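You operate a simulated robot arm through the tools that you are given. There is no shell and no other tool. Be economical: measure what you need, move in short steps, check, and stop when the job is done.

The job below is to be done with a simulated robot arm. You get a single attempt, and the scene is never put back.

TASK
Lay the ratchet and the 17 socket on the chest lid.
Fine: unlock the chest and leave it unlocked, drawer shut; free the socket tray's latch and lock it again. Set down upright: what you pick out.

The check looks at the end state, three seconds after you hand in, the way a careful person would. Anything else that was tipped, shoved, dropped, spilled or broken makes it a failure. A push-on lid holds only when it is set on centred and level and pressed home; a screw cap is set on level and turned clockwise until tight.

THE ROBOT
A 7-joint arm with a two-finger parallel gripper on a trunk, on a base that drives. Base frame: it is fixed to the floor where the robot stands at the start and does not move with it; the origin is under the middle of the robot, x ahead of it, y to its left, z up. Readings come in mm, rad, newtons and seconds.
With the tool pointing down near the work surface it reaches from about 100 to 800 mm from the robot's upright axis, wherever it stands. Its first joint turns from -2.007 to 2.007 rad. Places, roughly: chest lock [600, 0, 1000]; drivers drawer [700, 300, 600]; green latch [1000, -700, 900]; hammers drawer [700, 300, 400]; ratchets drawer [700, 300, 700]; socket [1000, -750, 1000]; top of the chest lid [800, 300, 1000]; wrenches drawer [700, 300, 800]. Payload 3.91 kg.
The tool frame sits at the grasp point between the pads (the TCP): z along the fingers, y along the line on which they close. The tips reach 30 mm beyond it. The gripper opens to 110 mm. The fingers are 20 mm wide and 10 mm thick; the gripper's body (48 by 112 mm) begins 55 mm behind the TCP.
Orientation is told as [roll, pitch, yaw] about the base's x, y, z axes, in that order, counted from this pose: with the fingers straight down and closing along the base's y, the tool's x points along the base's -x, its y along +y and its z along -z.

THE INTERFACE
- The arm moves only by the tool arm_command. Its argument "rows" is a list of rows, each a list of 6 numbers: the shift along the base's x, y, z in mm, then the turn, a rotation vector about the base's x, y, z in rad. In form: [[tx, ty, tz, wx, wy, wz], ...]. A call has 1 to 12 rows; each row is the pose to reach, as a shift and turn from the pose commanded when the call began. "claw" is the opening, from 0 (shut) to 1 (fully open), set as the call begins (left out, the last holds). Rows are played at 5 a second. More than 50 mm and 0.15 rad between two rows, or a gripper value outside its range, and nothing of the call is played. A pose out of reach is approached as far as the arm can. The call stops where the force on the tool passes 40 N (or 10 N more than at its start, if that is more) or the arm is blocked; 0.2 s more then pass. The fingers move at their own pace (about 153 mm/s each) and stop on an object; they squeeze with about 21 N. The grip force told is the motor's: it shows also when the fingers shut on nothing. Time passes only in rows, and 0.2 s behind the last, so rows that repeat a pose let the fingers close. It gives the time, the measured TCP pose, the force on the tool (base axes), the opening and the grip force at its end, in the units of the frame above (readings bear some noise), with the torque about the TCP (base axes, N m) and any sound that the robot's microphone picked up.
- Cameras (640 x 400 px; columns grow to the right, rows downward): "scene" is now at [210.4, 187.2, 1520.5]; the picture's right is [-0.00, -1.00, 0.00], its down [-0.88, 0.00, -0.48] and it looks along [0.48, -0.00, -0.88] (base axes); focal length 233 px, centre (320, 200). "wrist" rides on the gripper at [72, 17, -103] in the tool frame; the picture's right is [-0.23, 0.97, 0.00], its down [-0.76, -0.18, -0.62] and it looks along [-0.61, -0.14, 0.78] (tool axes); focal length 222 px, centre (320, 200). There is no depth. A picture from a camera that has moved, and an enlarged one, comes with that camera's place and axes in the base frame and with its lens. The place of the scene camera against the robot may be out by one fixed shift of up to 25 mm in any direction.
- camera(camera): a new picture of that camera. The clock stands still meanwhile.
- raise_lower(by): slides the trunk up (or, below 0, down) by that many mm; the arm and the scene camera ride with it, the base frame stays. It gives what a move gives, with no picture.
- steer(legs): drives the robot by 1 to 6 legs, each [ahead, left, turn to the left] in mm, mm and rad, along the robot's own axes; the way and the turn of a leg run together, so that a leg with both is an arc; at most 1500 mm and 3.142 rad a leg. The arm and the cameras ride along, it lands a little off, and it stops where it bumps. It gives what a move gives.
- turn_head(pan, tilt): turns the head with the scene camera to pan (to the left, within 1.396 rad either way) and tilt (down, from -0.506 to 1.204), counted from straight ahead of the robot. It gives what a move gives.
- inspect(camera, box): a new picture of the part [left, top, right, bottom] of that camera's present view, enlarged. The clock stands still meanwhile.
- close_job(): hands the job in; it is judged then, once.

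Go step by step. Nothing tells you exact positions but the pictures and the camera data: compare them with the known pose of the tool, close in by small moves and look again before you grip or let go. The budget is 120 turns and 82 pictures, counting those below and the enlarged ones. Unless the task says otherwise, let go and move clear before handing in, and close with one line.

The tools are called after ">>>" as a command line: name --pt "numbers of a row" for each row, then --argument value for the rest, lists and objects as JSON in quotes. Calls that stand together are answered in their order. arm_command: Moves the arm, as the interface text tells. Its arguments: {"type":"object","properties":{"rows":{"type":"array"},"claw":{"type":"number"}},"required":["rows"]} The other tools are called the same way: raise_lower (by) slides the trunk up or down; steer (legs) drives the base; turn_head (pan, tilt) turns the head that bears the scene camera; camera (camera) takes a picture; inspect (camera, box) takes an enlarged picture of a part of a camera's view; close_job () hands the job in.

At the start:

```text
time_s: 0.0
tcp_pos: [528.5, -171.3, 1226.1]
tool_rot: [-0.001, 0.0, 0.001]
wrist_force: [0.6, -0.7, -0.2]
ft_torque: [0.02, 0.01, -0.02]
opening: 109.8
grip_force: 0.1
trunk travel left (down, up): [-900.0, 90.0]
robot x, y, heading: [-0.2, -1.6, -0.002]
head pan, tilt: [-0.002, 1.07]
```

scene: 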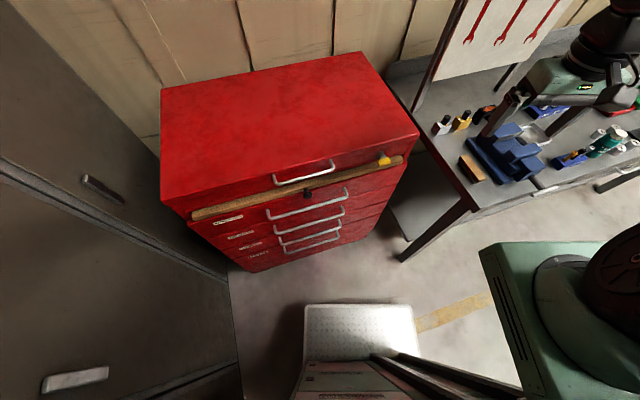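
wrist: 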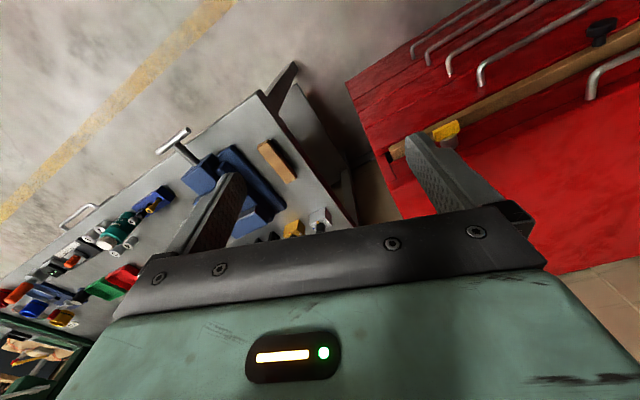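

I see a red chest with a lock bar across its front and a workbench to the right. I'll look closer at both.

>>> inspect --camera "scene" --box '[160, 130, 440, 280]'

>>> turn_head --pan -0.7 --tilt 0.7

>>> camera --camera "scene"

```text
2.29 times, centred on (300, 205) of scene
camera zoom: at [210.4, 187.2, 1520.5], right [0.0, -1.0, 0.0], down [-0.88, 0.0, -0.48], along [0.48, 0.0, -0.88], focal length 533 px, centre (366, 189)
```

zoom: 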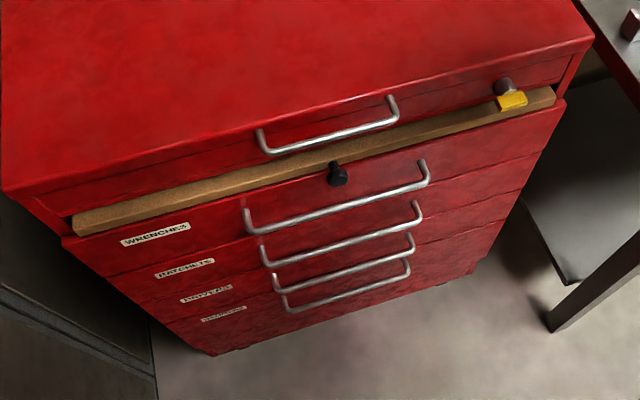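

```text
time_s: 1.1
tcp_pos: [529.2, -170.0, 1226.1]
tool_rot: [-0.001, 0.001, -0.001]
wrist_force: [-0.5, -0.3, -0.4]
ft_torque: [0.01, -0.01, -0.02]
opening: 110.0
grip_force: 0.0
trunk travel left (down, up): [-900.0, 90.0]
robot x, y, heading: [-0.1, 1.9, 0.002]
head pan, tilt: [-0.7, 0.7]
```

```text
78 pictures are left
camera scene: at [210.3, 132.7, 1548.6], right [-0.64, -0.77, 0.0], down [-0.49, 0.41, -0.76], along [0.59, -0.49, -0.64], focal length 233 px, centre (320, 200)
```

scene: 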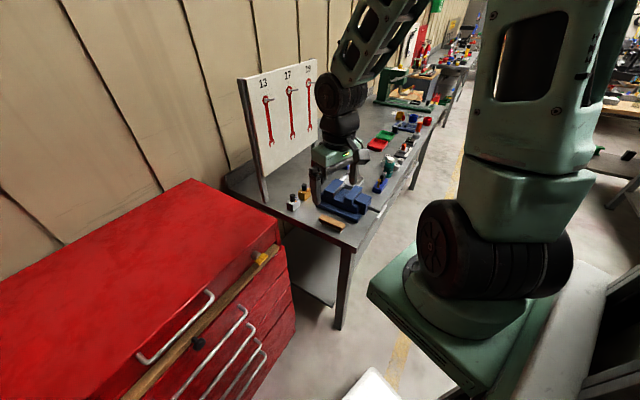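

The yellow thing at the chest's right end seems to be the lock's key. I'll zoom in on the lock and the bench.

>>> inspect --camera "scene" --box '[160, 220, 320, 390]'

>>> inspect --camera "scene" --box '[220, 60, 460, 240]'

>>> inspect --camera "wrist" --box '[0, 130, 350, 340]'

```text
2.35 times, centred on (240, 305) of scene
camera zoom: at [210.3, 132.7, 1548.6], right [-0.64, -0.77, 0.0], down [-0.49, 0.41, -0.76], along [0.59, -0.49, -0.64], focal length 549 px, centre (508, -47)
```

zoom: 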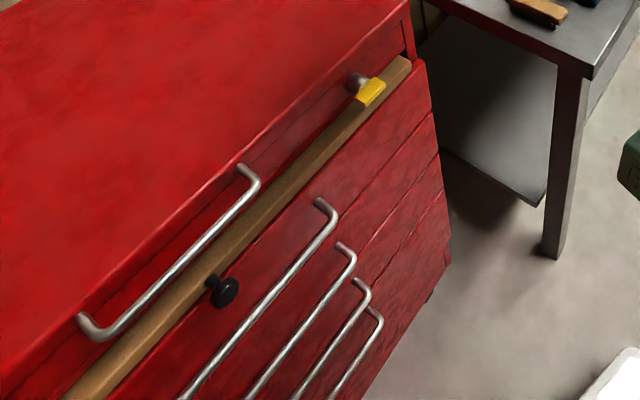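

```text
2.22 times, centred on (340, 150) of scene
camera zoom: at [210.3, 132.7, 1548.6], right [-0.64, -0.77, 0.0], down [-0.49, 0.41, -0.76], along [0.59, -0.49, -0.64], focal length 518 px, centre (276, 311)
```

zoom: 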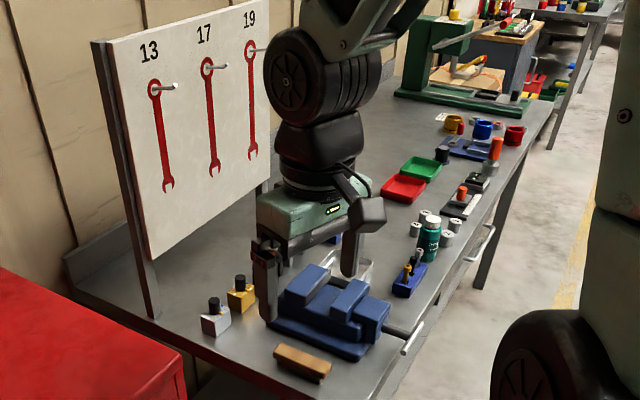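

```text
1.83 times, centred on (175, 235) of wrist
camera zoom: at [455.6, -153.5, 1329.4], right [0.23, 0.97, 0.0], down [0.76, -0.18, 0.62], along [0.61, -0.14, -0.78], focal length 406 px, centre (585, 136)
```

zoom: 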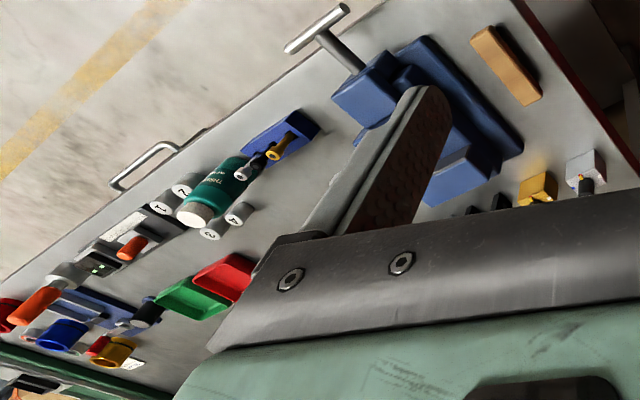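

The lock needs a closer look. I'll bring the wrist camera close in front of it.

>>> arm_command --pt "5 35 -25 0 0 0" --pt "10 70 -50 0 0 0" --pt "15 105 -75 0 0 0" --pt "20 140 -100 0 0 0" --pt "20 165 -125 0 0 0" --pt "20 190 -140 0 0 0"

>>> camera --camera "wrist"

>>> inspect --camera "scene" --box '[220, 60, 460, 240]'

```text
time_s: 2.5
tcp_pos: [549.6, 20.2, 1085.8]
tool_rot: [0.001, 0.001, 0.001]
wrist_force: [-0.1, -0.5, -0.7]
ft_torque: [0.03, 0.02, 0.04]
opening: 110.1
grip_force: 0.1
trunk travel left (down, up): [-900.0, 90.0]
robot x, y, heading: [-3.2, -5.0, 0.003]
head pan, tilt: [-0.7, 0.7]
```

```text
74 pictures are left
camera wrist: at [476.3, 36.5, 1189.2], right [0.23, 0.97, 0.0], down [0.76, -0.18, 0.62], along [0.61, -0.14, -0.78], focal length 222 px, centre (320, 200)
```

wrist: 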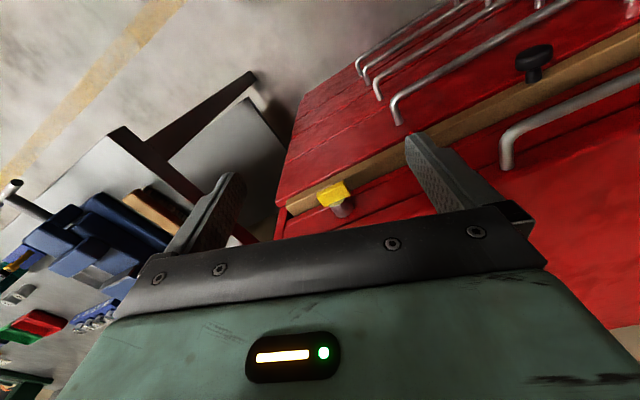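

```text
2.22 times, centred on (340, 150) of scene
camera zoom: at [210.2, 132.2, 1548.7], right [-0.64, -0.76, 0.0], down [-0.49, 0.42, -0.76], along [0.58, -0.49, -0.64], focal length 518 px, centre (276, 311)
```

zoom: 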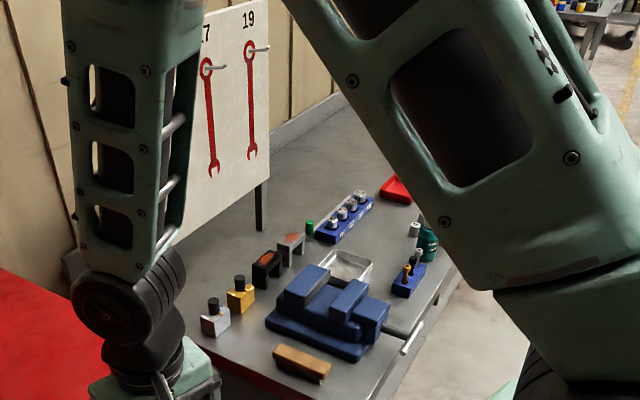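

>>> inspect --camera "wrist" --box '[270, 30, 590, 230]'

>>> inspect --camera "scene" --box '[330, 130, 400, 175]'

```text
2.00 times, centred on (430, 130) of wrist
camera zoom: at [476.3, 36.5, 1189.2], right [0.23, 0.97, 0.0], down [0.76, -0.18, 0.62], along [0.61, -0.14, -0.78], focal length 444 px, centre (100, 340)
```

zoom: 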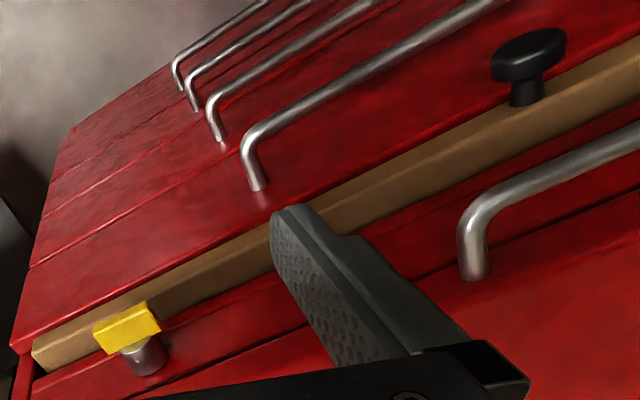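

```text
8.89 times, centred on (365, 152) of scene
camera zoom: at [210.2, 132.2, 1548.7], right [-0.64, -0.76, 0.0], down [-0.49, 0.42, -0.76], along [0.58, -0.49, -0.64], focal length 2074 px, centre (-80, 622)
```

zoom: 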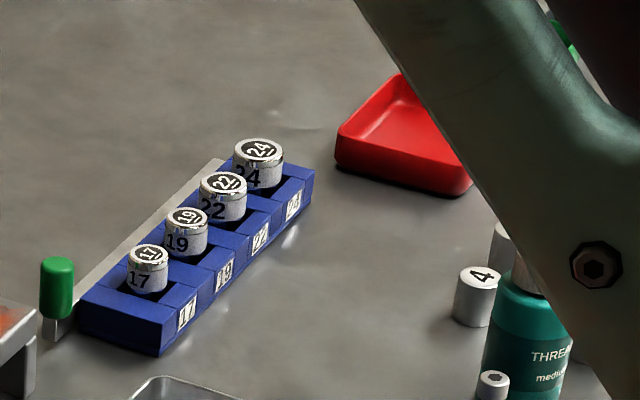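

The yellow bow of the lock sits near (639,16,974), with the chest yawed roughly 0.32 rad. I'll back off and turn the tool to face it horizontally.

>>> steer --legs '[[-250, 0, 0]]'

>>> arm_command --pt "0 0 0 0 0 0.15" --pt "0 0 0 0 0 0.3" --pt "40 -10 -20 0 0 0.32" --pt "60 -20 -40 0 0 0.32"

>>> arm_command --pt "0 0 0 0.045 -0.1357 0" --pt "10 0 0 0.09 -0.2714 0" --pt "30 0 0 0.135 -0.407 0" --pt "50 0 0 0.18 -0.543 0" --pt "70 -10 -10 0.225 -0.6785 0" --pt "90 -20 -20 0.27 -0.814 0" --pt "110 -30 -30 0.315 -0.95 0" --pt "130 -40 -40 0.36 -1.0856 0" --pt "130 -40 -50 0.405 -1.221 0" --pt "130 -40 -60 0.45 -1.357 0" --pt "130 -40 -60 0.494 -1.49 0"

>>> camera --camera "wrist"

```text
time_s: 4.3
tcp_pos: [297.9, 21.0, 1087.0]
tool_rot: [-0.001, 0.0, 0.003]
wrist_force: [-0.7, 0.9, -0.4]
ft_torque: [-0.01, 0.01, 0.0]
opening: 109.8
grip_force: 0.1
trunk travel left (down, up): [-900.0, 90.0]
robot x, y, heading: [-250.5, 0.1, 0.001]
head pan, tilt: [-0.7, 0.7]
```

```text
time_s: 5.3
tcp_pos: [358.4, 0.8, 1045.4]
tool_rot: [-0.001, 0.0, 0.324]
wrist_force: [0.3, 1.2, -0.1]
ft_torque: [-0.04, 0.02, -0.01]
opening: 110.2
grip_force: 0.1
trunk travel left (down, up): [-900.0, 90.0]
robot x, y, heading: [-250.0, -3.6, 0.003]
head pan, tilt: [-0.7, 0.7]
```

```text
time_s: 7.7
tcp_pos: [487.9, -38.4, 985.9]
tool_rot: [-1.691, -1.566, 2.01]
wrist_force: [-0.4, 0.0, 0.0]
ft_torque: [0.04, 0.0, -0.01]
opening: 110.1
grip_force: 0.0
trunk travel left (down, up): [-900.0, 90.0]
robot x, y, heading: [-250.1, -3.0, -0.001]
head pan, tilt: [-0.7, 0.7]
```

```text
70 pictures are left
camera wrist: at [383.6, -55.8, 913.2], right [-0.31, 0.93, 0.22], down [-0.54, -0.36, 0.76], along [0.79, 0.11, 0.61], focal length 222 px, centre (320, 200)
```

wrist: 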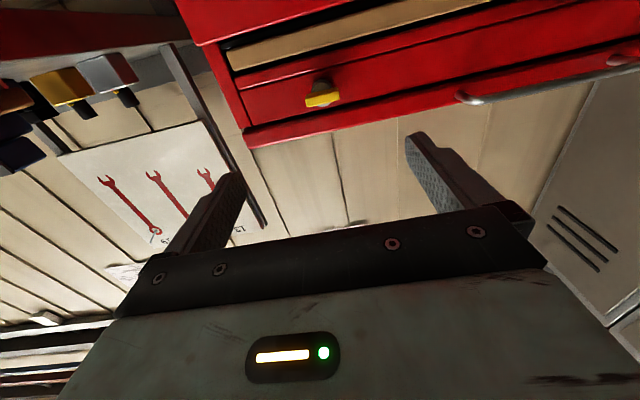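

>>> inspect --camera "wrist" --box '[220, 50, 420, 150]'

>>> turn_head --pan 0.05 --tilt 0.6

>>> camera --camera "scene"

```text
3.20 times, centred on (320, 100) of wrist
camera zoom: at [383.6, -55.8, 913.2], right [-0.31, 0.93, 0.22], down [-0.54, -0.36, 0.76], along [0.79, 0.11, 0.61], focal length 711 px, centre (320, 520)
```

zoom: 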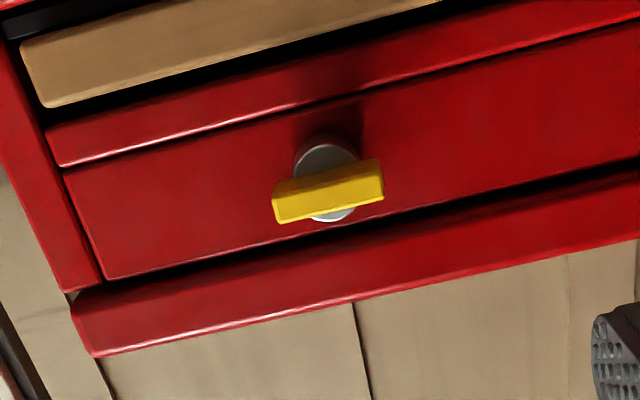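

```text
time_s: 8.8
tcp_pos: [488.6, -39.1, 986.2]
tool_rot: [-1.012, -1.567, 1.331]
wrist_force: [-1.4, -0.3, 0.0]
ft_torque: [0.02, 0.03, -0.01]
opening: 110.2
grip_force: 0.1
trunk travel left (down, up): [-900.0, 90.0]
robot x, y, heading: [-252.0, -3.3, -0.001]
head pan, tilt: [0.051, 0.6]
```

```text
68 pictures are left
camera scene: at [-18.1, 192.2, 1557.2], right [0.05, -1.0, 0.0], down [-0.56, -0.03, -0.82], along [0.82, 0.04, -0.57], focal length 233 px, centre (320, 200)
```

scene: 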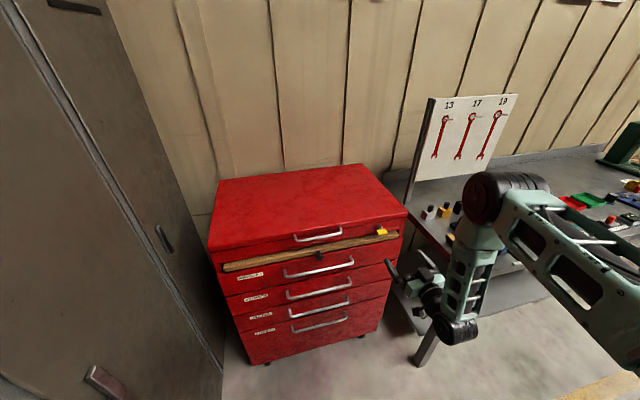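

The bow is horizontal, centred near (635,14,975). I'll roll the tool so the fingers close vertically, narrow the opening and move closer.

>>> arm_command --pt "0 0 0 -0.1355 -0.045 0" --pt "0 0 0 -0.271 -0.09 0" --pt "0 0 0 -0.4065 -0.135 0" --pt "0 0 0 -0.542 -0.18 0" --pt "0 0 0 -0.6775 -0.225 0" --pt "0 0 0 -0.813 -0.27 0" --pt "0 0 0 -0.9485 -0.315 0" --pt "0 0 0 -1.084 -0.36 0" --pt "0 0 0 -1.2195 -0.405 0" --pt "0 0 0 -1.355 -0.45 0" --pt "0 0 -5 -1.49 -0.4946 0" --pt "38 16 -11 -1.49 -0.4946 0" --claw 0.4

>>> camera --camera "wrist"

>>> inspect --camera "scene" --box '[320, 190, 480, 290]'

```text
time_s: 11.4
tcp_pos: [526.2, -23.3, 976.5]
tool_rot: [-1.573, 0.006, 1.887]
wrist_force: [-0.3, 0.7, -1.1]
ft_torque: [0.02, -0.01, -0.02]
opening: 44.1
grip_force: 0.0
trunk travel left (down, up): [-900.0, 90.0]
robot x, y, heading: [-249.7, -0.4, 0.001]
head pan, tilt: [0.051, 0.6]
```

```text
67 pictures are left
camera wrist: at [450.5, -125.1, 958.9], right [-0.07, 0.21, -0.97], down [-0.83, 0.53, 0.17], along [0.55, 0.82, 0.14], focal length 222 px, centre (320, 200)
```

wrist: 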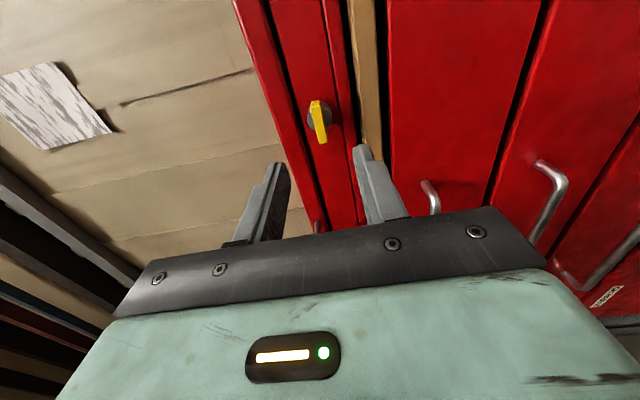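

```text
4.00 times, centred on (400, 240) of scene
camera zoom: at [-18.2, 192.1, 1557.3], right [0.05, -1.0, 0.0], down [-0.56, -0.03, -0.83], along [0.82, 0.04, -0.56], focal length 933 px, centre (0, 40)
```

zoom: 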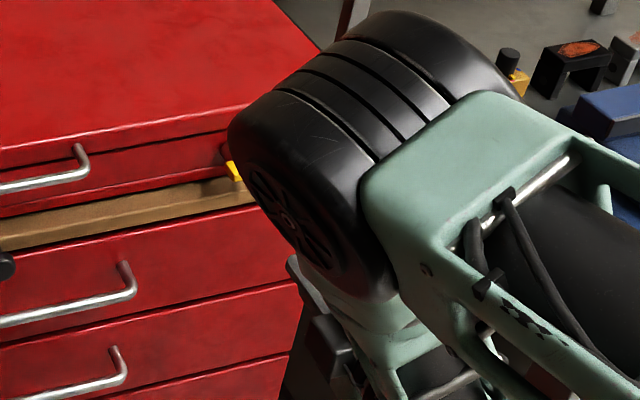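

Bow confirmed at about (637,14,975), aligned with the tool. I'll approach so that the finger tips straddle it.

>>> arm_command --pt "30 10 -1 0 0 0" --pt "60 20 -1 0 0 0" --pt "80 27 -1 0 0 0" --pt "89 29.6 -1 0 0 0"

>>> camera --camera "wrist"

```text
time_s: 12.4
tcp_pos: [616.1, 6.5, 974.9]
tool_rot: [-1.571, 0.003, 1.89]
wrist_force: [-0.9, 0.8, 0.2]
ft_torque: [0.0, 0.0, 0.0]
opening: 44.1
grip_force: 0.1
trunk travel left (down, up): [-900.0, 90.0]
robot x, y, heading: [-250.2, 0.2, -0.001]
head pan, tilt: [0.051, 0.6]
```

```text
65 pictures are left
camera wrist: at [540.9, -94.5, 956.7], right [-0.07, 0.21, -0.97], down [-0.83, 0.53, 0.17], along [0.55, 0.82, 0.14], focal length 222 px, centre (320, 200)
```

wrist: 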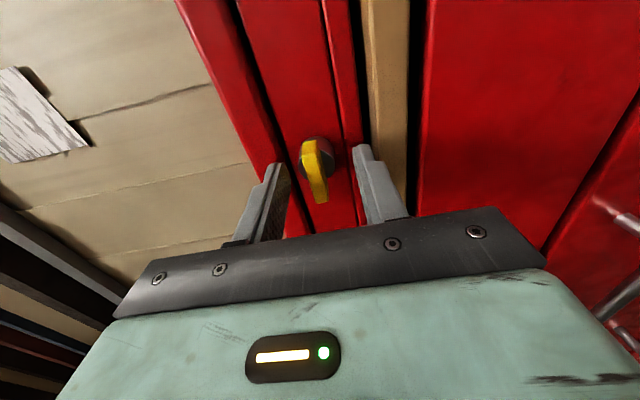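

The bow sits between the fingers. I'll close on it, then try a clockwise turn in small steps.

>>> arm_command --pt "0 0 0 0 0 0" --pt "0 0 0 0 0 0" --pt "0 0 0 0 0 0" --claw 0

>>> arm_command --pt "0 0 0 0.09 0.03 0" --pt "0 0 0 0.18 0.06 0" --pt "0 0 0 0.27 0.09 0"

```text
time_s: 13.2
tcp_pos: [617.3, 6.6, 977.0]
tool_rot: [-1.578, 0.003, 1.891]
wrist_force: [6.6, -1.1, 21.1]
ft_torque: [0.16, 0.29, 0.25]
opening: 9.9
grip_force: 44.9
trunk travel left (down, up): [-900.0, 90.0]
robot x, y, heading: [-252.4, -1.4, 0.004]
head pan, tilt: [0.051, 0.6]
```

```text
time_s: 14.0
tcp_pos: [617.5, 6.6, 975.9]
tool_rot: [-1.573, -0.282, 1.89]
wrist_force: [24.8, -0.8, 21.9]
ft_torque: [0.02, 0.06, -0.88]
opening: 9.9
grip_force: 45.6
trunk travel left (down, up): [-900.0, 90.0]
robot x, y, heading: [-246.7, 2.1, 0.004]
head pan, tilt: [0.051, 0.6]
```

It turns freely. I'll ease the z load slightly and go on turning.

>>> arm_command --pt "1 0 2 0 0 0" --pt "1 0 2 0.1355 0.045 0" --pt "1 0 2 0.271 0.09 0" --pt "1 0 2 0.4065 0.135 0"

```text
time_s: 15.0
tcp_pos: [616.9, 6.7, 976.4]
tool_rot: [-1.57, -0.711, 1.888]
wrist_force: [24.4, -0.1, 8.1]
ft_torque: [0.25, -0.71, -0.14]
opening: 10.1
grip_force: 44.9
trunk travel left (down, up): [-900.0, 90.0]
robot x, y, heading: [-252.1, -1.2, 0.01]
head pan, tilt: [0.051, 0.6]
```

>>> arm_command --pt "2 1 1 0.1 0.033 0" --pt "2 1 1 0.2355 0.078 0" --pt "2 1 1 0.371 0.123 0" --pt "2 1 1 0.5065 0.168 0" --pt "2 1 1 0.642 0.213 0" --pt "2 1 1 0.775 0.257 0"

>>> camera --camera "wrist"

```text
time_s: 16.4
tcp_pos: [617.1, 8.7, 975.1]
tool_rot: [-1.4, -1.529, 1.723]
wrist_force: [-13.3, -1.4, -12.6]
ft_torque: [0.26, -0.84, -0.57]
opening: 10.0
grip_force: 44.4
trunk travel left (down, up): [-900.0, 90.0]
robot x, y, heading: [-251.4, -2.2, 0.008]
head pan, tilt: [0.051, 0.6]
```

```text
64 pictures are left
camera wrist: at [513.1, -11.0, 902.3], right [-0.31, 0.93, 0.19], down [-0.54, -0.33, 0.77], along [0.78, 0.14, 0.61], focal length 222 px, centre (320, 200)
```

wrist: 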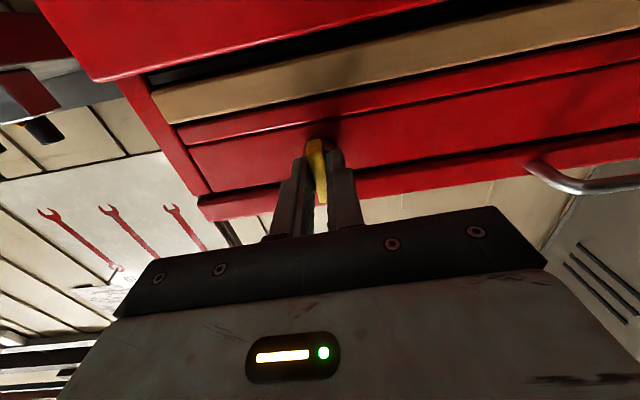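

The bow is now vertical. I'll test a little further for a stop.

>>> arm_command --pt "0 0 0 0.095 0.0315 0" --pt "0 0 0 0.19 0.063 0"

```text
time_s: 17.0
tcp_pos: [616.5, 9.4, 975.4]
tool_rot: [1.532, -1.413, -1.213]
wrist_force: [-22.2, -0.7, -13.7]
ft_torque: [-1.17, 0.09, -0.47]
opening: 12.6
grip_force: 44.9
trunk travel left (down, up): [-900.0, 90.0]
robot x, y, heading: [-251.2, 1.4, -0.001]
head pan, tilt: [0.051, 0.6]
```

A stop is reached at 90°. I'll relax, open and back off.

>>> arm_command --pt "0 0 0 -0.19 -0.063 0"

>>> arm_command --pt "0 0 0 0 0 0" --pt "0 0 0 0 0 0" --pt "-30 -10 0 0 0 0" --pt "-70 -23 0 0 0 0" --pt "-110 -37 0 0 0 0" --claw 0.4

>>> inspect --camera "wrist" --box '[200, 30, 440, 180]'

```text
refused: row 1 steps farther than a row can; nothing moved
```

```text
time_s: 18.2
tcp_pos: [507.8, -27.5, 977.1]
tool_rot: [1.562, -1.416, -1.242]
wrist_force: [-0.2, 0.2, -0.5]
ft_torque: [-0.01, 0.01, 0.03]
opening: 43.9
grip_force: 0.0
trunk travel left (down, up): [-900.0, 90.0]
robot x, y, heading: [-252.8, 0.7, 0.002]
head pan, tilt: [0.051, 0.6]
```

```text
2.67 times, centred on (320, 105) of wrist
camera zoom: at [399.8, -34.5, 907.5], right [-0.29, 0.88, 0.38], down [-0.5, -0.47, 0.73], along [0.82, 0.03, 0.58], focal length 592 px, centre (320, 453)
```

zoom: 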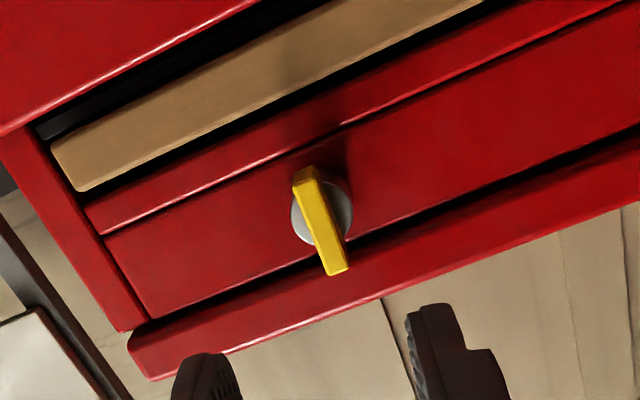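

The lock bow stands vertical now. Next I'll lower the trunk to the ratchets drawer level and roll the fingers to close vertically on its handle.

>>> raise_lower --by -285

>>> arm_command --pt "-20 0 0 -0.1367 -0.0454 0" --pt "-40 15 0 -0.2735 -0.0908 0" --pt "-60 30 0 -0.41 -0.136 0" --pt "-60 45 0 -0.547 -0.1816 0" --pt "-60 60 0 -0.6837 -0.227 0" --pt "-60 75 0 -0.82 -0.2724 0" --pt "-60 90 0 -0.957 -0.318 0" --pt "-60 105 0 -1.094 -0.363 0" --pt "-60 120 0 -1.23 -0.4086 0" --pt "-60 135 0 -1.367 -0.454 0" --pt "-60 150 0 -1.504 -0.4994 0" --pt "-60 165 0 -1.64 -0.5448 0"

>>> camera --camera "wrist"

>>> camera --camera "scene"

```text
time_s: 21.1
tcp_pos: [508.7, -27.9, 691.7]
tool_rot: [1.56, -1.416, -1.24]
wrist_force: [-0.2, 0.2, 1.6]
ft_torque: [-0.01, 0.01, 0.03]
opening: 44.0
grip_force: 0.1
trunk travel left (down, up): [-615.0, 375.0]
robot x, y, heading: [-252.1, 3.5, -0.0]
head pan, tilt: [0.051, 0.6]
```

```text
time_s: 23.7
tcp_pos: [447.7, 135.4, 692.0]
tool_rot: [-1.57, 0.006, 1.888]
wrist_force: [-0.8, 0.1, 0.0]
ft_torque: [0.02, 0.01, -0.01]
opening: 44.1
grip_force: 0.2
trunk travel left (down, up): [-615.0, 375.0]
robot x, y, heading: [-249.5, -1.7, 0.008]
head pan, tilt: [0.051, 0.6]
```

```text
62 pictures are left
camera wrist: at [371.6, 34.7, 674.9], right [-0.07, 0.21, -0.97], down [-0.83, 0.53, 0.17], along [0.55, 0.82, 0.14], focal length 222 px, centre (320, 200)
```

wrist: 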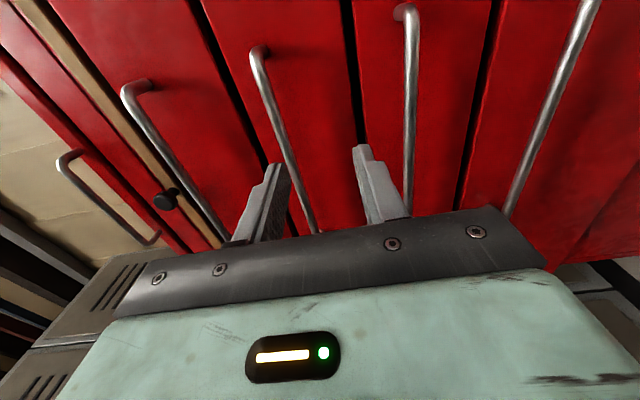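

```text
61 pictures are left
camera scene: at [-18.0, 192.1, 1272.2], right [0.05, -1.0, 0.0], down [-0.56, -0.03, -0.82], along [0.82, 0.04, -0.57], focal length 233 px, centre (320, 200)
```

scene: 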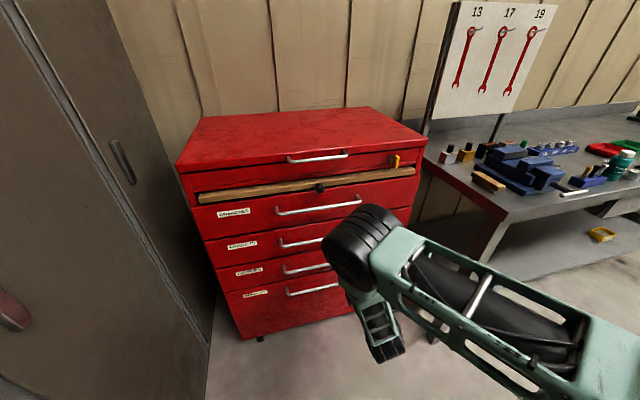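

The ratchets handle runs at about z=730, centre near (543,222). I'll line up with it and look before gripping.

>>> arm_command --pt "-10 25 20 0 0 0" --pt "-16 50 38 0 0 0" --pt "14 60 38 0 0 0" --pt "44 70 38 0 0 0"

>>> camera --camera "wrist"

```text
time_s: 24.7
tcp_pos: [492.4, 207.6, 730.0]
tool_rot: [-1.572, 0.003, 1.89]
wrist_force: [-0.5, 0.0, -0.2]
ft_torque: [0.02, -0.04, -0.01]
opening: 44.1
grip_force: 0.1
trunk travel left (down, up): [-615.0, 375.0]
robot x, y, heading: [-249.9, 2.4, 0.004]
head pan, tilt: [0.051, 0.6]
```

```text
60 pictures are left
camera wrist: at [415.5, 104.8, 712.1], right [-0.07, 0.21, -0.97], down [-0.83, 0.53, 0.18], along [0.55, 0.82, 0.14], focal length 222 px, centre (320, 200)
```

wrist: 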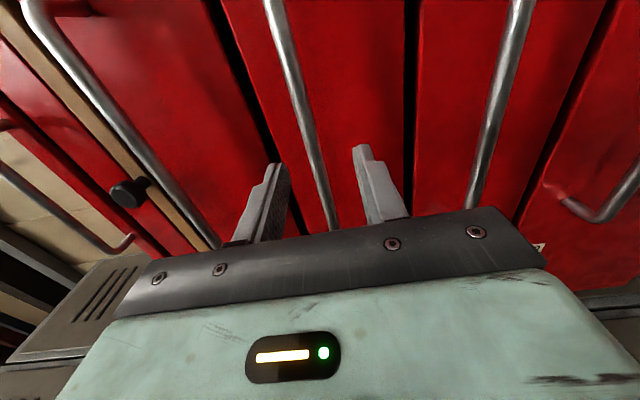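

The handle is between the fingers' planes, roughly 52 mm ahead. I'll move in 40 mm and close.

>>> arm_command --pt "19 6 1 0 0 0" --pt "38 12.6 2 0 0 0" --pt "38 12.6 2 0 0 0"

>>> arm_command --pt "0 0 0 0 0 0" --pt "0 0 0 0 0 0" --pt "0 0 0 0 0 0" --claw 0

>>> camera --camera "wrist"

```text
time_s: 25.5
tcp_pos: [529.2, 218.1, 731.6]
tool_rot: [-1.569, 0.002, 1.891]
wrist_force: [0.9, 0.8, -0.5]
ft_torque: [-0.02, 0.03, -0.01]
opening: 43.9
grip_force: 0.0
trunk travel left (down, up): [-615.0, 375.0]
robot x, y, heading: [-254.5, -1.8, 0.003]
head pan, tilt: [0.051, 0.6]
```

```text
time_s: 26.3
tcp_pos: [529.9, 217.3, 734.2]
tool_rot: [-1.578, 0.003, 1.892]
wrist_force: [-0.4, -0.6, 22.6]
ft_torque: [0.2, -0.33, -0.01]
opening: 11.8
grip_force: 45.0
trunk travel left (down, up): [-615.0, 375.0]
robot x, y, heading: [-250.2, -2.4, 0.001]
head pan, tilt: [0.051, 0.6]
```

```text
59 pictures are left
camera wrist: at [453.8, 116.7, 716.7], right [-0.06, 0.22, -0.97], down [-0.83, 0.53, 0.17], along [0.55, 0.82, 0.15], focal length 222 px, centre (320, 200)
```

wrist: 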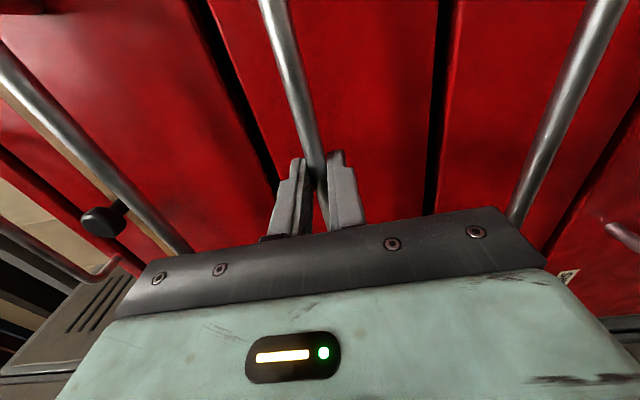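

Handle gripped. I'll pull along the drawer's direction.

>>> arm_command --pt "0 0 3 0 0 0" --pt "-14 -4.7 3 0 0 0" --pt "-28 -9.4 3 0 0 0" --pt "-47 -15.7 3 0 0 0"

```text
time_s: 27.3
tcp_pos: [482.0, 202.5, 735.2]
tool_rot: [-1.572, 0.003, 1.891]
wrist_force: [1.8, -0.9, 14.2]
ft_torque: [0.09, -0.19, 0.13]
opening: 11.7
grip_force: 44.9
trunk travel left (down, up): [-615.0, 375.0]
robot x, y, heading: [-253.6, -1.3, 0.004]
head pan, tilt: [0.051, 0.6]
```

>>> arm_command --pt "-28 -9.4 1 0 0 0" --pt "-56 -18.8 1 0 0 0" --pt "-84 -28 1 0 0 0" --pt "-112 -37 1 0 0 0" --pt "-140 -46.5 1 0 0 0" --pt "-168 -56 1 0 0 0"

>>> camera --camera "scene"

```text
time_s: 28.7
tcp_pos: [314.3, 147.7, 735.2]
tool_rot: [-1.572, 0.005, 1.891]
wrist_force: [0.2, -1.9, 8.0]
ft_torque: [0.08, -0.07, 0.21]
opening: 11.7
grip_force: 44.8
trunk travel left (down, up): [-615.0, 375.0]
robot x, y, heading: [-252.3, -1.2, 0.0]
head pan, tilt: [0.051, 0.6]
```

```text
58 pictures are left
camera scene: at [-18.2, 192.1, 1272.3], right [0.05, -1.0, 0.0], down [-0.56, -0.03, -0.83], along [0.82, 0.04, -0.56], focal length 233 px, centre (320, 200)
```

scene: 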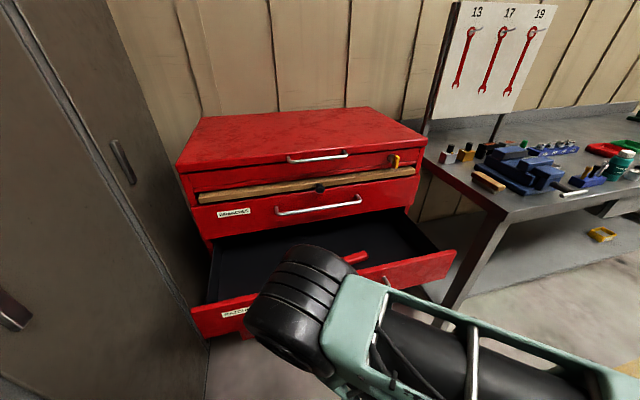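

The drawer is open with a red-handled item inside. I'll pull a bit more, then let go, back off and raise.

>>> arm_command --pt "-24 -8 0 0 0 0" --pt "-48 -16 0 0 0 0"

>>> arm_command --pt "0 0 0 0 0 0" --pt "0 0 0 0 0 0" --pt "-28 -9.4 0 0 0 0" --pt "-56 -18.8 0 0 0 0" --pt "-84 -28 0 0 0 0" --claw 0.4

>>> raise_lower --by 330

>>> camera --camera "scene"

```text
time_s: 29.3
tcp_pos: [265.4, 132.1, 734.4]
tool_rot: [-1.571, 0.005, 1.888]
wrist_force: [2.8, -2.4, 8.7]
ft_torque: [0.08, -0.1, -0.77]
opening: 11.7
grip_force: 44.9
trunk travel left (down, up): [-615.0, 375.0]
robot x, y, heading: [-251.8, -0.1, 0.007]
head pan, tilt: [0.051, 0.6]
```

```text
time_s: 30.5
tcp_pos: [181.1, 104.7, 735.6]
tool_rot: [-1.574, 0.004, 1.89]
wrist_force: [0.4, 0.6, 0.2]
ft_torque: [-0.01, 0.02, 0.01]
opening: 44.1
grip_force: 0.0
trunk travel left (down, up): [-615.0, 375.0]
robot x, y, heading: [-252.2, -2.4, -0.0]
head pan, tilt: [0.051, 0.6]
```

```text
time_s: 33.7
tcp_pos: [182.9, 104.1, 1064.4]
tool_rot: [-1.57, 0.002, 1.889]
wrist_force: [-0.3, 0.0, 0.3]
ft_torque: [0.01, 0.02, 0.0]
opening: 43.9
grip_force: 0.1
trunk travel left (down, up): [-945.0, 45.0]
robot x, y, heading: [-255.2, -1.6, 0.008]
head pan, tilt: [0.051, 0.6]
```

```text
57 pictures are left
camera scene: at [-18.1, 192.3, 1602.2], right [0.05, -1.0, 0.0], down [-0.56, -0.03, -0.83], along [0.82, 0.04, -0.56], focal length 233 px, centre (320, 200)
```

scene: 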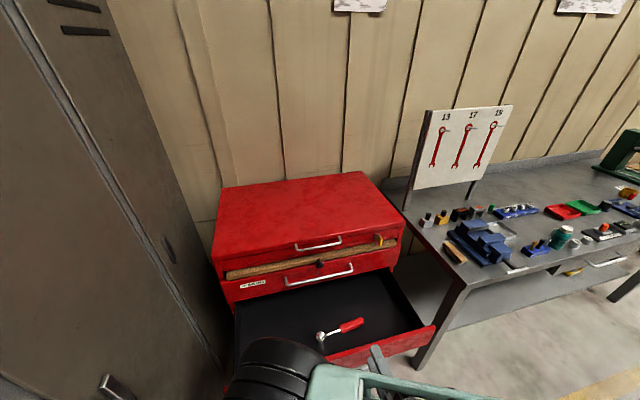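

The ratchet lies in the drawer, parallel to its front. I'll point the tool down with the fingers closing across it and move above it.

>>> arm_command --pt "10 0 0 -0.0448 0.1354 0" --pt "20 0 0 -0.0896 0.2708 0" --pt "40 5 0 -0.1344 0.406 0" --pt "60 10 0 -0.179 0.5416 0" --pt "80 15 0 -0.224 0.677 0" --pt "100 20 0 -0.269 0.8124 0" --pt "120 20 0 -0.3136 0.948 0" --pt "140 20 0 -0.3584 1.083 0" --pt "160 20 0 -0.403 1.2186 0" --pt "185 20 0 -0.448 1.354 0" --pt "210 20 -20 -0.493 1.489 0" --pt "230 20 -50 -0.493 1.489 0"

>>> camera --camera "wrist"

```text
time_s: 36.3
tcp_pos: [412.5, 124.6, 1016.2]
tool_rot: [-0.001, 0.0, 1.895]
wrist_force: [-0.4, 0.1, -0.2]
ft_torque: [0.02, -0.01, 0.0]
opening: 43.8
grip_force: 0.0
trunk travel left (down, up): [-945.0, 45.0]
robot x, y, heading: [-250.4, -1.2, 0.001]
head pan, tilt: [0.051, 0.6]
```

```text
56 pictures are left
camera wrist: at [418.6, 49.9, 1119.3], right [-1.0, -0.09, 0.0], down [-0.07, 0.78, 0.62], along [-0.06, 0.62, -0.78], focal length 222 px, centre (320, 200)
```

wrist: 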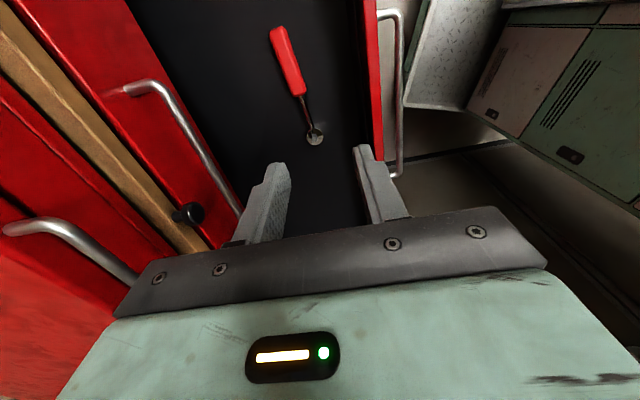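

The ratchet runs from head (413,225) to handle end (483,66), about z 695. I'll align over the handle and descend part-way.

>>> arm_command --pt "17 7 -30 0 0 0.09" --pt "34.5 13.4 -75 0 0 0.09" --pt "34.5 13.4 -120 0 0 0.09" --pt "34.5 13.4 -165 0 0 0.09" --pt "34.5 13.4 -210 0 0 0.09" --claw 0.5

>>> camera --camera "wrist"

```text
time_s: 37.5
tcp_pos: [446.0, 138.2, 805.1]
tool_rot: [-0.003, 0.001, 1.982]
wrist_force: [-0.9, -0.6, 0.5]
ft_torque: [0.02, 0.0, 0.01]
opening: 55.3
grip_force: 0.1
trunk travel left (down, up): [-945.0, 45.0]
robot x, y, heading: [-252.6, -1.2, 0.005]
head pan, tilt: [0.051, 0.6]
```

```text
55 pictures are left
camera wrist: at [457.9, 64.4, 908.0], right [-0.98, -0.18, 0.0], down [-0.14, 0.77, 0.62], along [-0.11, 0.61, -0.78], focal length 222 px, centre (320, 200)
```

wrist: 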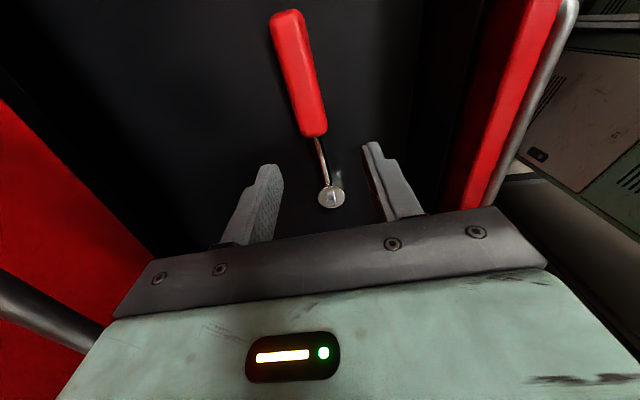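

Handle line at y=138 is x≈452. I'll shift 5 mm and lower carefully.

>>> arm_command --pt "5 0 -25 0 0 -0.02" --pt "5 0 -50 0 0 -0.02" --pt "5 0 -70 0 0 -0.02" --pt "5 0 -80 0 0 -0.02"

>>> camera --camera "wrist"

```text
time_s: 38.5
tcp_pos: [451.6, 137.1, 725.9]
tool_rot: [-0.005, -0.002, 1.961]
wrist_force: [-0.3, 0.3, 0.3]
ft_torque: [0.01, -0.04, -0.02]
opening: 54.8
grip_force: 0.0
trunk travel left (down, up): [-945.0, 45.0]
robot x, y, heading: [-250.7, 1.7, 0.005]
head pan, tilt: [0.051, 0.6]
```

```text
54 pictures are left
camera wrist: at [462.6, 63.9, 828.9], right [-0.99, -0.16, 0.0], down [-0.13, 0.77, 0.62], along [-0.1, 0.62, -0.78], focal length 222 px, centre (320, 200)
```

wrist: 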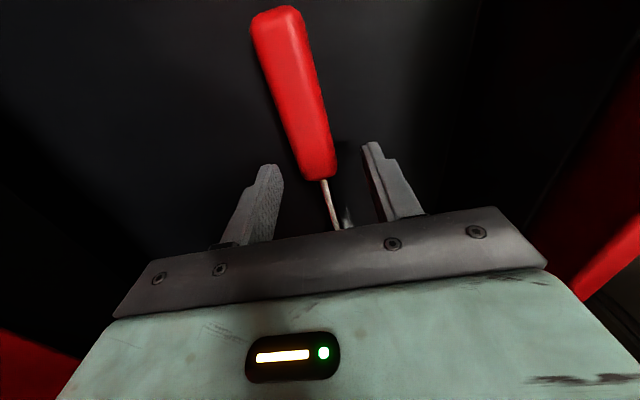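

The fingers straddle the handle. I'll lower a little more, feeling for the floor, then close.

>>> arm_command --pt "0 0 -4 0 0 0" --pt "0 0 -8 0 0 0"

>>> arm_command --pt "0 0 0 0 0 0" --pt "0 0 0 0 0 0" --pt "0 0 0 0 0 0" --claw 0

```text
time_s: 39.1
tcp_pos: [451.1, 138.4, 718.4]
tool_rot: [-0.002, 0.001, 1.961]
wrist_force: [-0.1, -0.3, 0.1]
ft_torque: [-0.03, -0.03, 0.02]
opening: 55.1
grip_force: 0.1
trunk travel left (down, up): [-945.0, 45.0]
robot x, y, heading: [-252.2, -0.8, 0.005]
head pan, tilt: [0.051, 0.6]
```

```text
time_s: 39.9
tcp_pos: [452.1, 137.3, 717.9]
tool_rot: [-0.002, -0.001, 1.96]
wrist_force: [1.3, 0.4, 3.1]
ft_torque: [0.0, 0.02, 0.12]
opening: 29.5
grip_force: 21.1
trunk travel left (down, up): [-945.0, 45.0]
robot x, y, heading: [-253.2, 1.2, 0.003]
head pan, tilt: [0.051, 0.6]
```

Gripped at 29.5 mm. I'll lift slowly and check.

>>> arm_command --pt "0 0 15 0 0 0" --pt "0 0 40 0 0 0" --pt "0 0 80 0 0 0" --pt "0 0 125 0 0 0"

>>> camera --camera "wrist"

>>> camera --camera "scene"

```text
time_s: 40.9
tcp_pos: [451.5, 137.3, 844.1]
tool_rot: [-0.002, 0.001, 1.961]
wrist_force: [-0.7, -0.6, -0.5]
ft_torque: [0.02, 0.02, 0.0]
opening: 0.3
grip_force: 21.1
trunk travel left (down, up): [-945.0, 45.0]
robot x, y, heading: [-251.9, 0.6, 0.005]
head pan, tilt: [0.051, 0.6]
```

```text
53 pictures are left
camera wrist: at [462.9, 63.3, 946.5], right [-0.99, -0.16, 0.0], down [-0.13, 0.77, 0.62], along [-0.1, 0.61, -0.78], focal length 222 px, centre (320, 200)
```

wrist: 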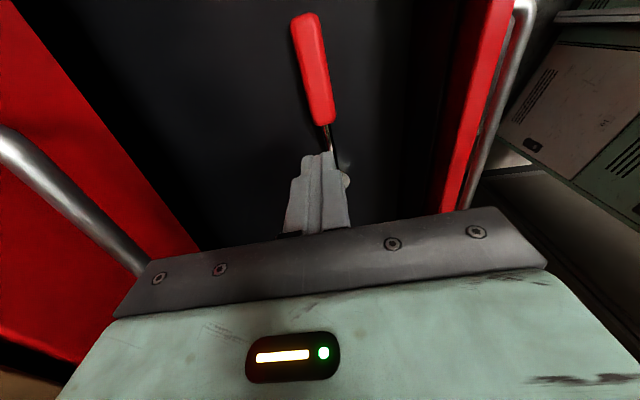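

```text
52 pictures are left
camera scene: at [-17.7, 192.3, 1602.0], right [0.05, -1.0, 0.0], down [-0.56, -0.03, -0.82], along [0.82, 0.04, -0.57], focal length 233 px, centre (320, 200)
```

scene: 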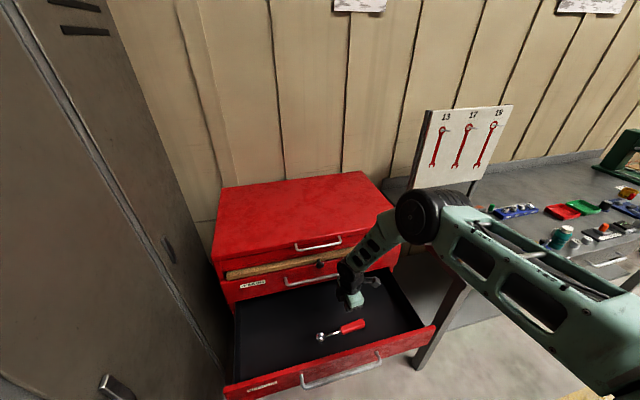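

It slipped out: the tips were only on the upper curve of the handle. It lies almost unmoved; I'll go down again and lower, feeling for the drawer floor.

>>> arm_command --pt "-4 -2 0 0 0 0.03" --pt "-4 -2 -40 0 0 0.03" --pt "-4 -2 -80 0 0 0.03" --pt "-4 -2 -115 0 0 0.03" --pt "-4 -2 -126 0 0 0.03" --pt "-4 -2 -131 0 0 0.03" --pt "-4 -2 -135 0 0 0.03" --pt "-4 -2 -139 0 0 0.03" --claw 0.5

>>> camera --camera "wrist"

```text
time_s: 42.7
tcp_pos: [453.7, 136.8, 710.2]
tool_rot: [-0.014, 0.002, 1.992]
wrist_force: [0.2, 0.4, 0.4]
ft_torque: [-0.01, 0.02, -0.01]
opening: 55.0
grip_force: 0.1
trunk travel left (down, up): [-945.0, 45.0]
robot x, y, heading: [-248.8, -0.7, 0.005]
head pan, tilt: [0.051, 0.6]
```

```text
51 pictures are left
camera wrist: at [466.5, 63.2, 812.4], right [-0.98, -0.19, -0.01], down [-0.16, 0.77, 0.62], along [-0.11, 0.62, -0.78], focal length 222 px, centre (320, 200)
```

wrist: 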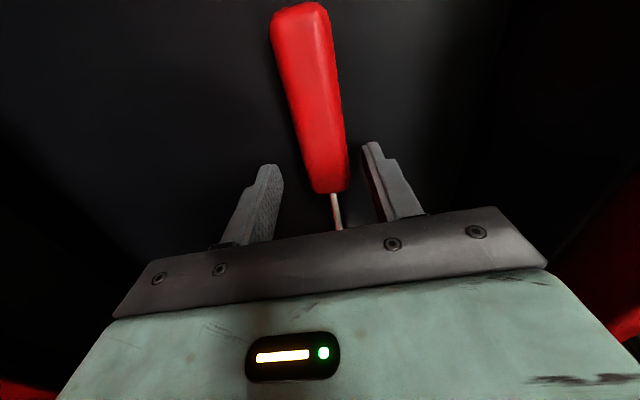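

The arm is near its reach limit downward here (pose off by some mm). I'll lift, lower the trunk instead, and check the pose.

>>> arm_command --pt "0 0 40 0 0 0" --pt "0 0 85 0 0 0" --pt "0 0 130 0 0 0" --pt "0 0 175 0 0 0" --pt "0 0 220 0 0 0"

>>> raise_lower --by -180

```text
time_s: 43.9
tcp_pos: [448.8, 135.1, 925.4]
tool_rot: [-0.002, 0.0, 1.991]
wrist_force: [0.6, -0.3, -0.4]
ft_torque: [-0.01, -0.02, -0.02]
opening: 54.7
grip_force: 0.0
trunk travel left (down, up): [-945.0, 45.0]
robot x, y, heading: [-251.7, -0.9, 0.007]
head pan, tilt: [0.051, 0.6]
```

```text
time_s: 45.9
tcp_pos: [447.9, 135.5, 746.5]
tool_rot: [-0.003, 0.001, 1.993]
wrist_force: [-0.4, -0.4, 0.1]
ft_torque: [0.01, 0.01, -0.02]
opening: 55.3
grip_force: 0.1
trunk travel left (down, up): [-765.0, 225.0]
robot x, y, heading: [-254.6, -1.4, -0.002]
head pan, tilt: [0.051, 0.6]
```

Position matches the handle (x≈448 at y=135). Lowering with force watch.

>>> arm_command --pt "0 0 -20 0 0 0" --pt "0 0 -30 0 0 0" --pt "0 0 -34 0 0 0" --pt "0 0 -37 0 0 0" --pt "0 0 -40 0 0 0"

```text
time_s: 47.1
tcp_pos: [448.4, 136.2, 705.9]
tool_rot: [-0.004, -0.001, 1.993]
wrist_force: [0.1, 0.1, 0.0]
ft_torque: [-0.01, -0.04, -0.01]
opening: 55.1
grip_force: 0.0
trunk travel left (down, up): [-765.0, 225.0]
robot x, y, heading: [-252.0, 1.9, 0.003]
head pan, tilt: [0.051, 0.6]
```

>>> arm_command --pt "0 0 -3 0 0 0" --pt "0 0 -6 0 0 0" --pt "0 0 -9 0 0 0" --pt "0 0 -12 0 0 0"

>>> camera --camera "wrist"

```text
time_s: 48.1
tcp_pos: [448.0, 135.3, 694.3]
tool_rot: [-0.004, -0.001, 1.992]
wrist_force: [0.6, 0.1, 0.5]
ft_torque: [0.04, 0.04, -0.01]
opening: 54.9
grip_force: 0.0
trunk travel left (down, up): [-765.0, 225.0]
robot x, y, heading: [-247.6, -1.0, -0.0]
head pan, tilt: [0.051, 0.6]
```

```text
50 pictures are left
camera wrist: at [461.9, 62.9, 797.0], right [-0.98, -0.19, 0.0], down [-0.15, 0.77, 0.62], along [-0.12, 0.61, -0.78], focal length 222 px, centre (320, 200)
```

wrist: 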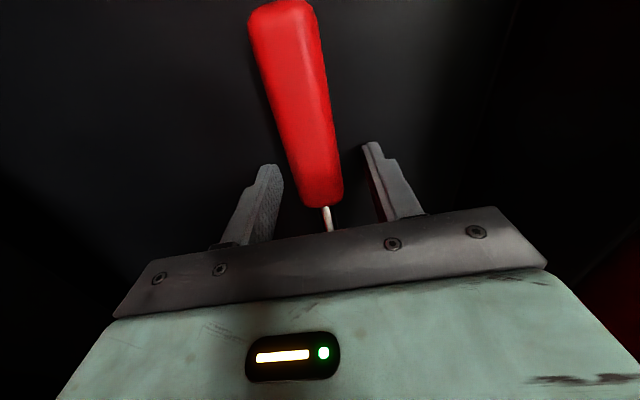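

The handle is well between the pads now. Closing and lifting a bit.

>>> arm_command --pt "0 0 0 0 0 0" --pt "0 0 0 0 0 0" --pt "0 0 0 0 0 0" --claw 0

>>> arm_command --pt "0 0 12 0 0 0" --pt "0 0 30 0 0 0" --pt "0 0 60 0 0 0"

>>> camera --camera "wrist"

```text
time_s: 48.9
tcp_pos: [448.4, 137.9, 693.4]
tool_rot: [-0.005, 0.0, 1.99]
wrist_force: [0.5, 0.3, 3.1]
ft_torque: [0.0, 0.1, -0.16]
opening: 29.7
grip_force: 20.6
trunk travel left (down, up): [-765.0, 225.0]
robot x, y, heading: [-252.7, 0.1, 0.004]
head pan, tilt: [0.051, 0.6]
```

```text
time_s: 49.7
tcp_pos: [447.0, 136.0, 755.1]
tool_rot: [-0.001, 0.0, 1.995]
wrist_force: [-0.4, 0.2, -2.7]
ft_torque: [0.01, 0.0, 0.0]
opening: 29.5
grip_force: 20.7
trunk travel left (down, up): [-765.0, 225.0]
robot x, y, heading: [-251.1, -2.9, 0.006]
head pan, tilt: [0.051, 0.6]
```

```text
49 pictures are left
camera wrist: at [460.2, 63.1, 857.6], right [-0.98, -0.19, 0.0], down [-0.15, 0.77, 0.62], along [-0.12, 0.61, -0.78], focal length 222 px, centre (320, 200)
```

wrist: 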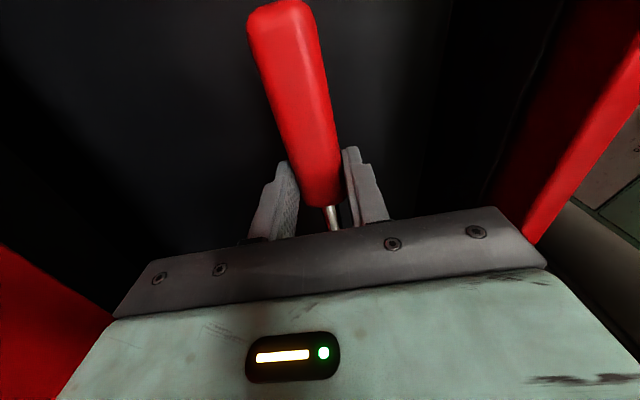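

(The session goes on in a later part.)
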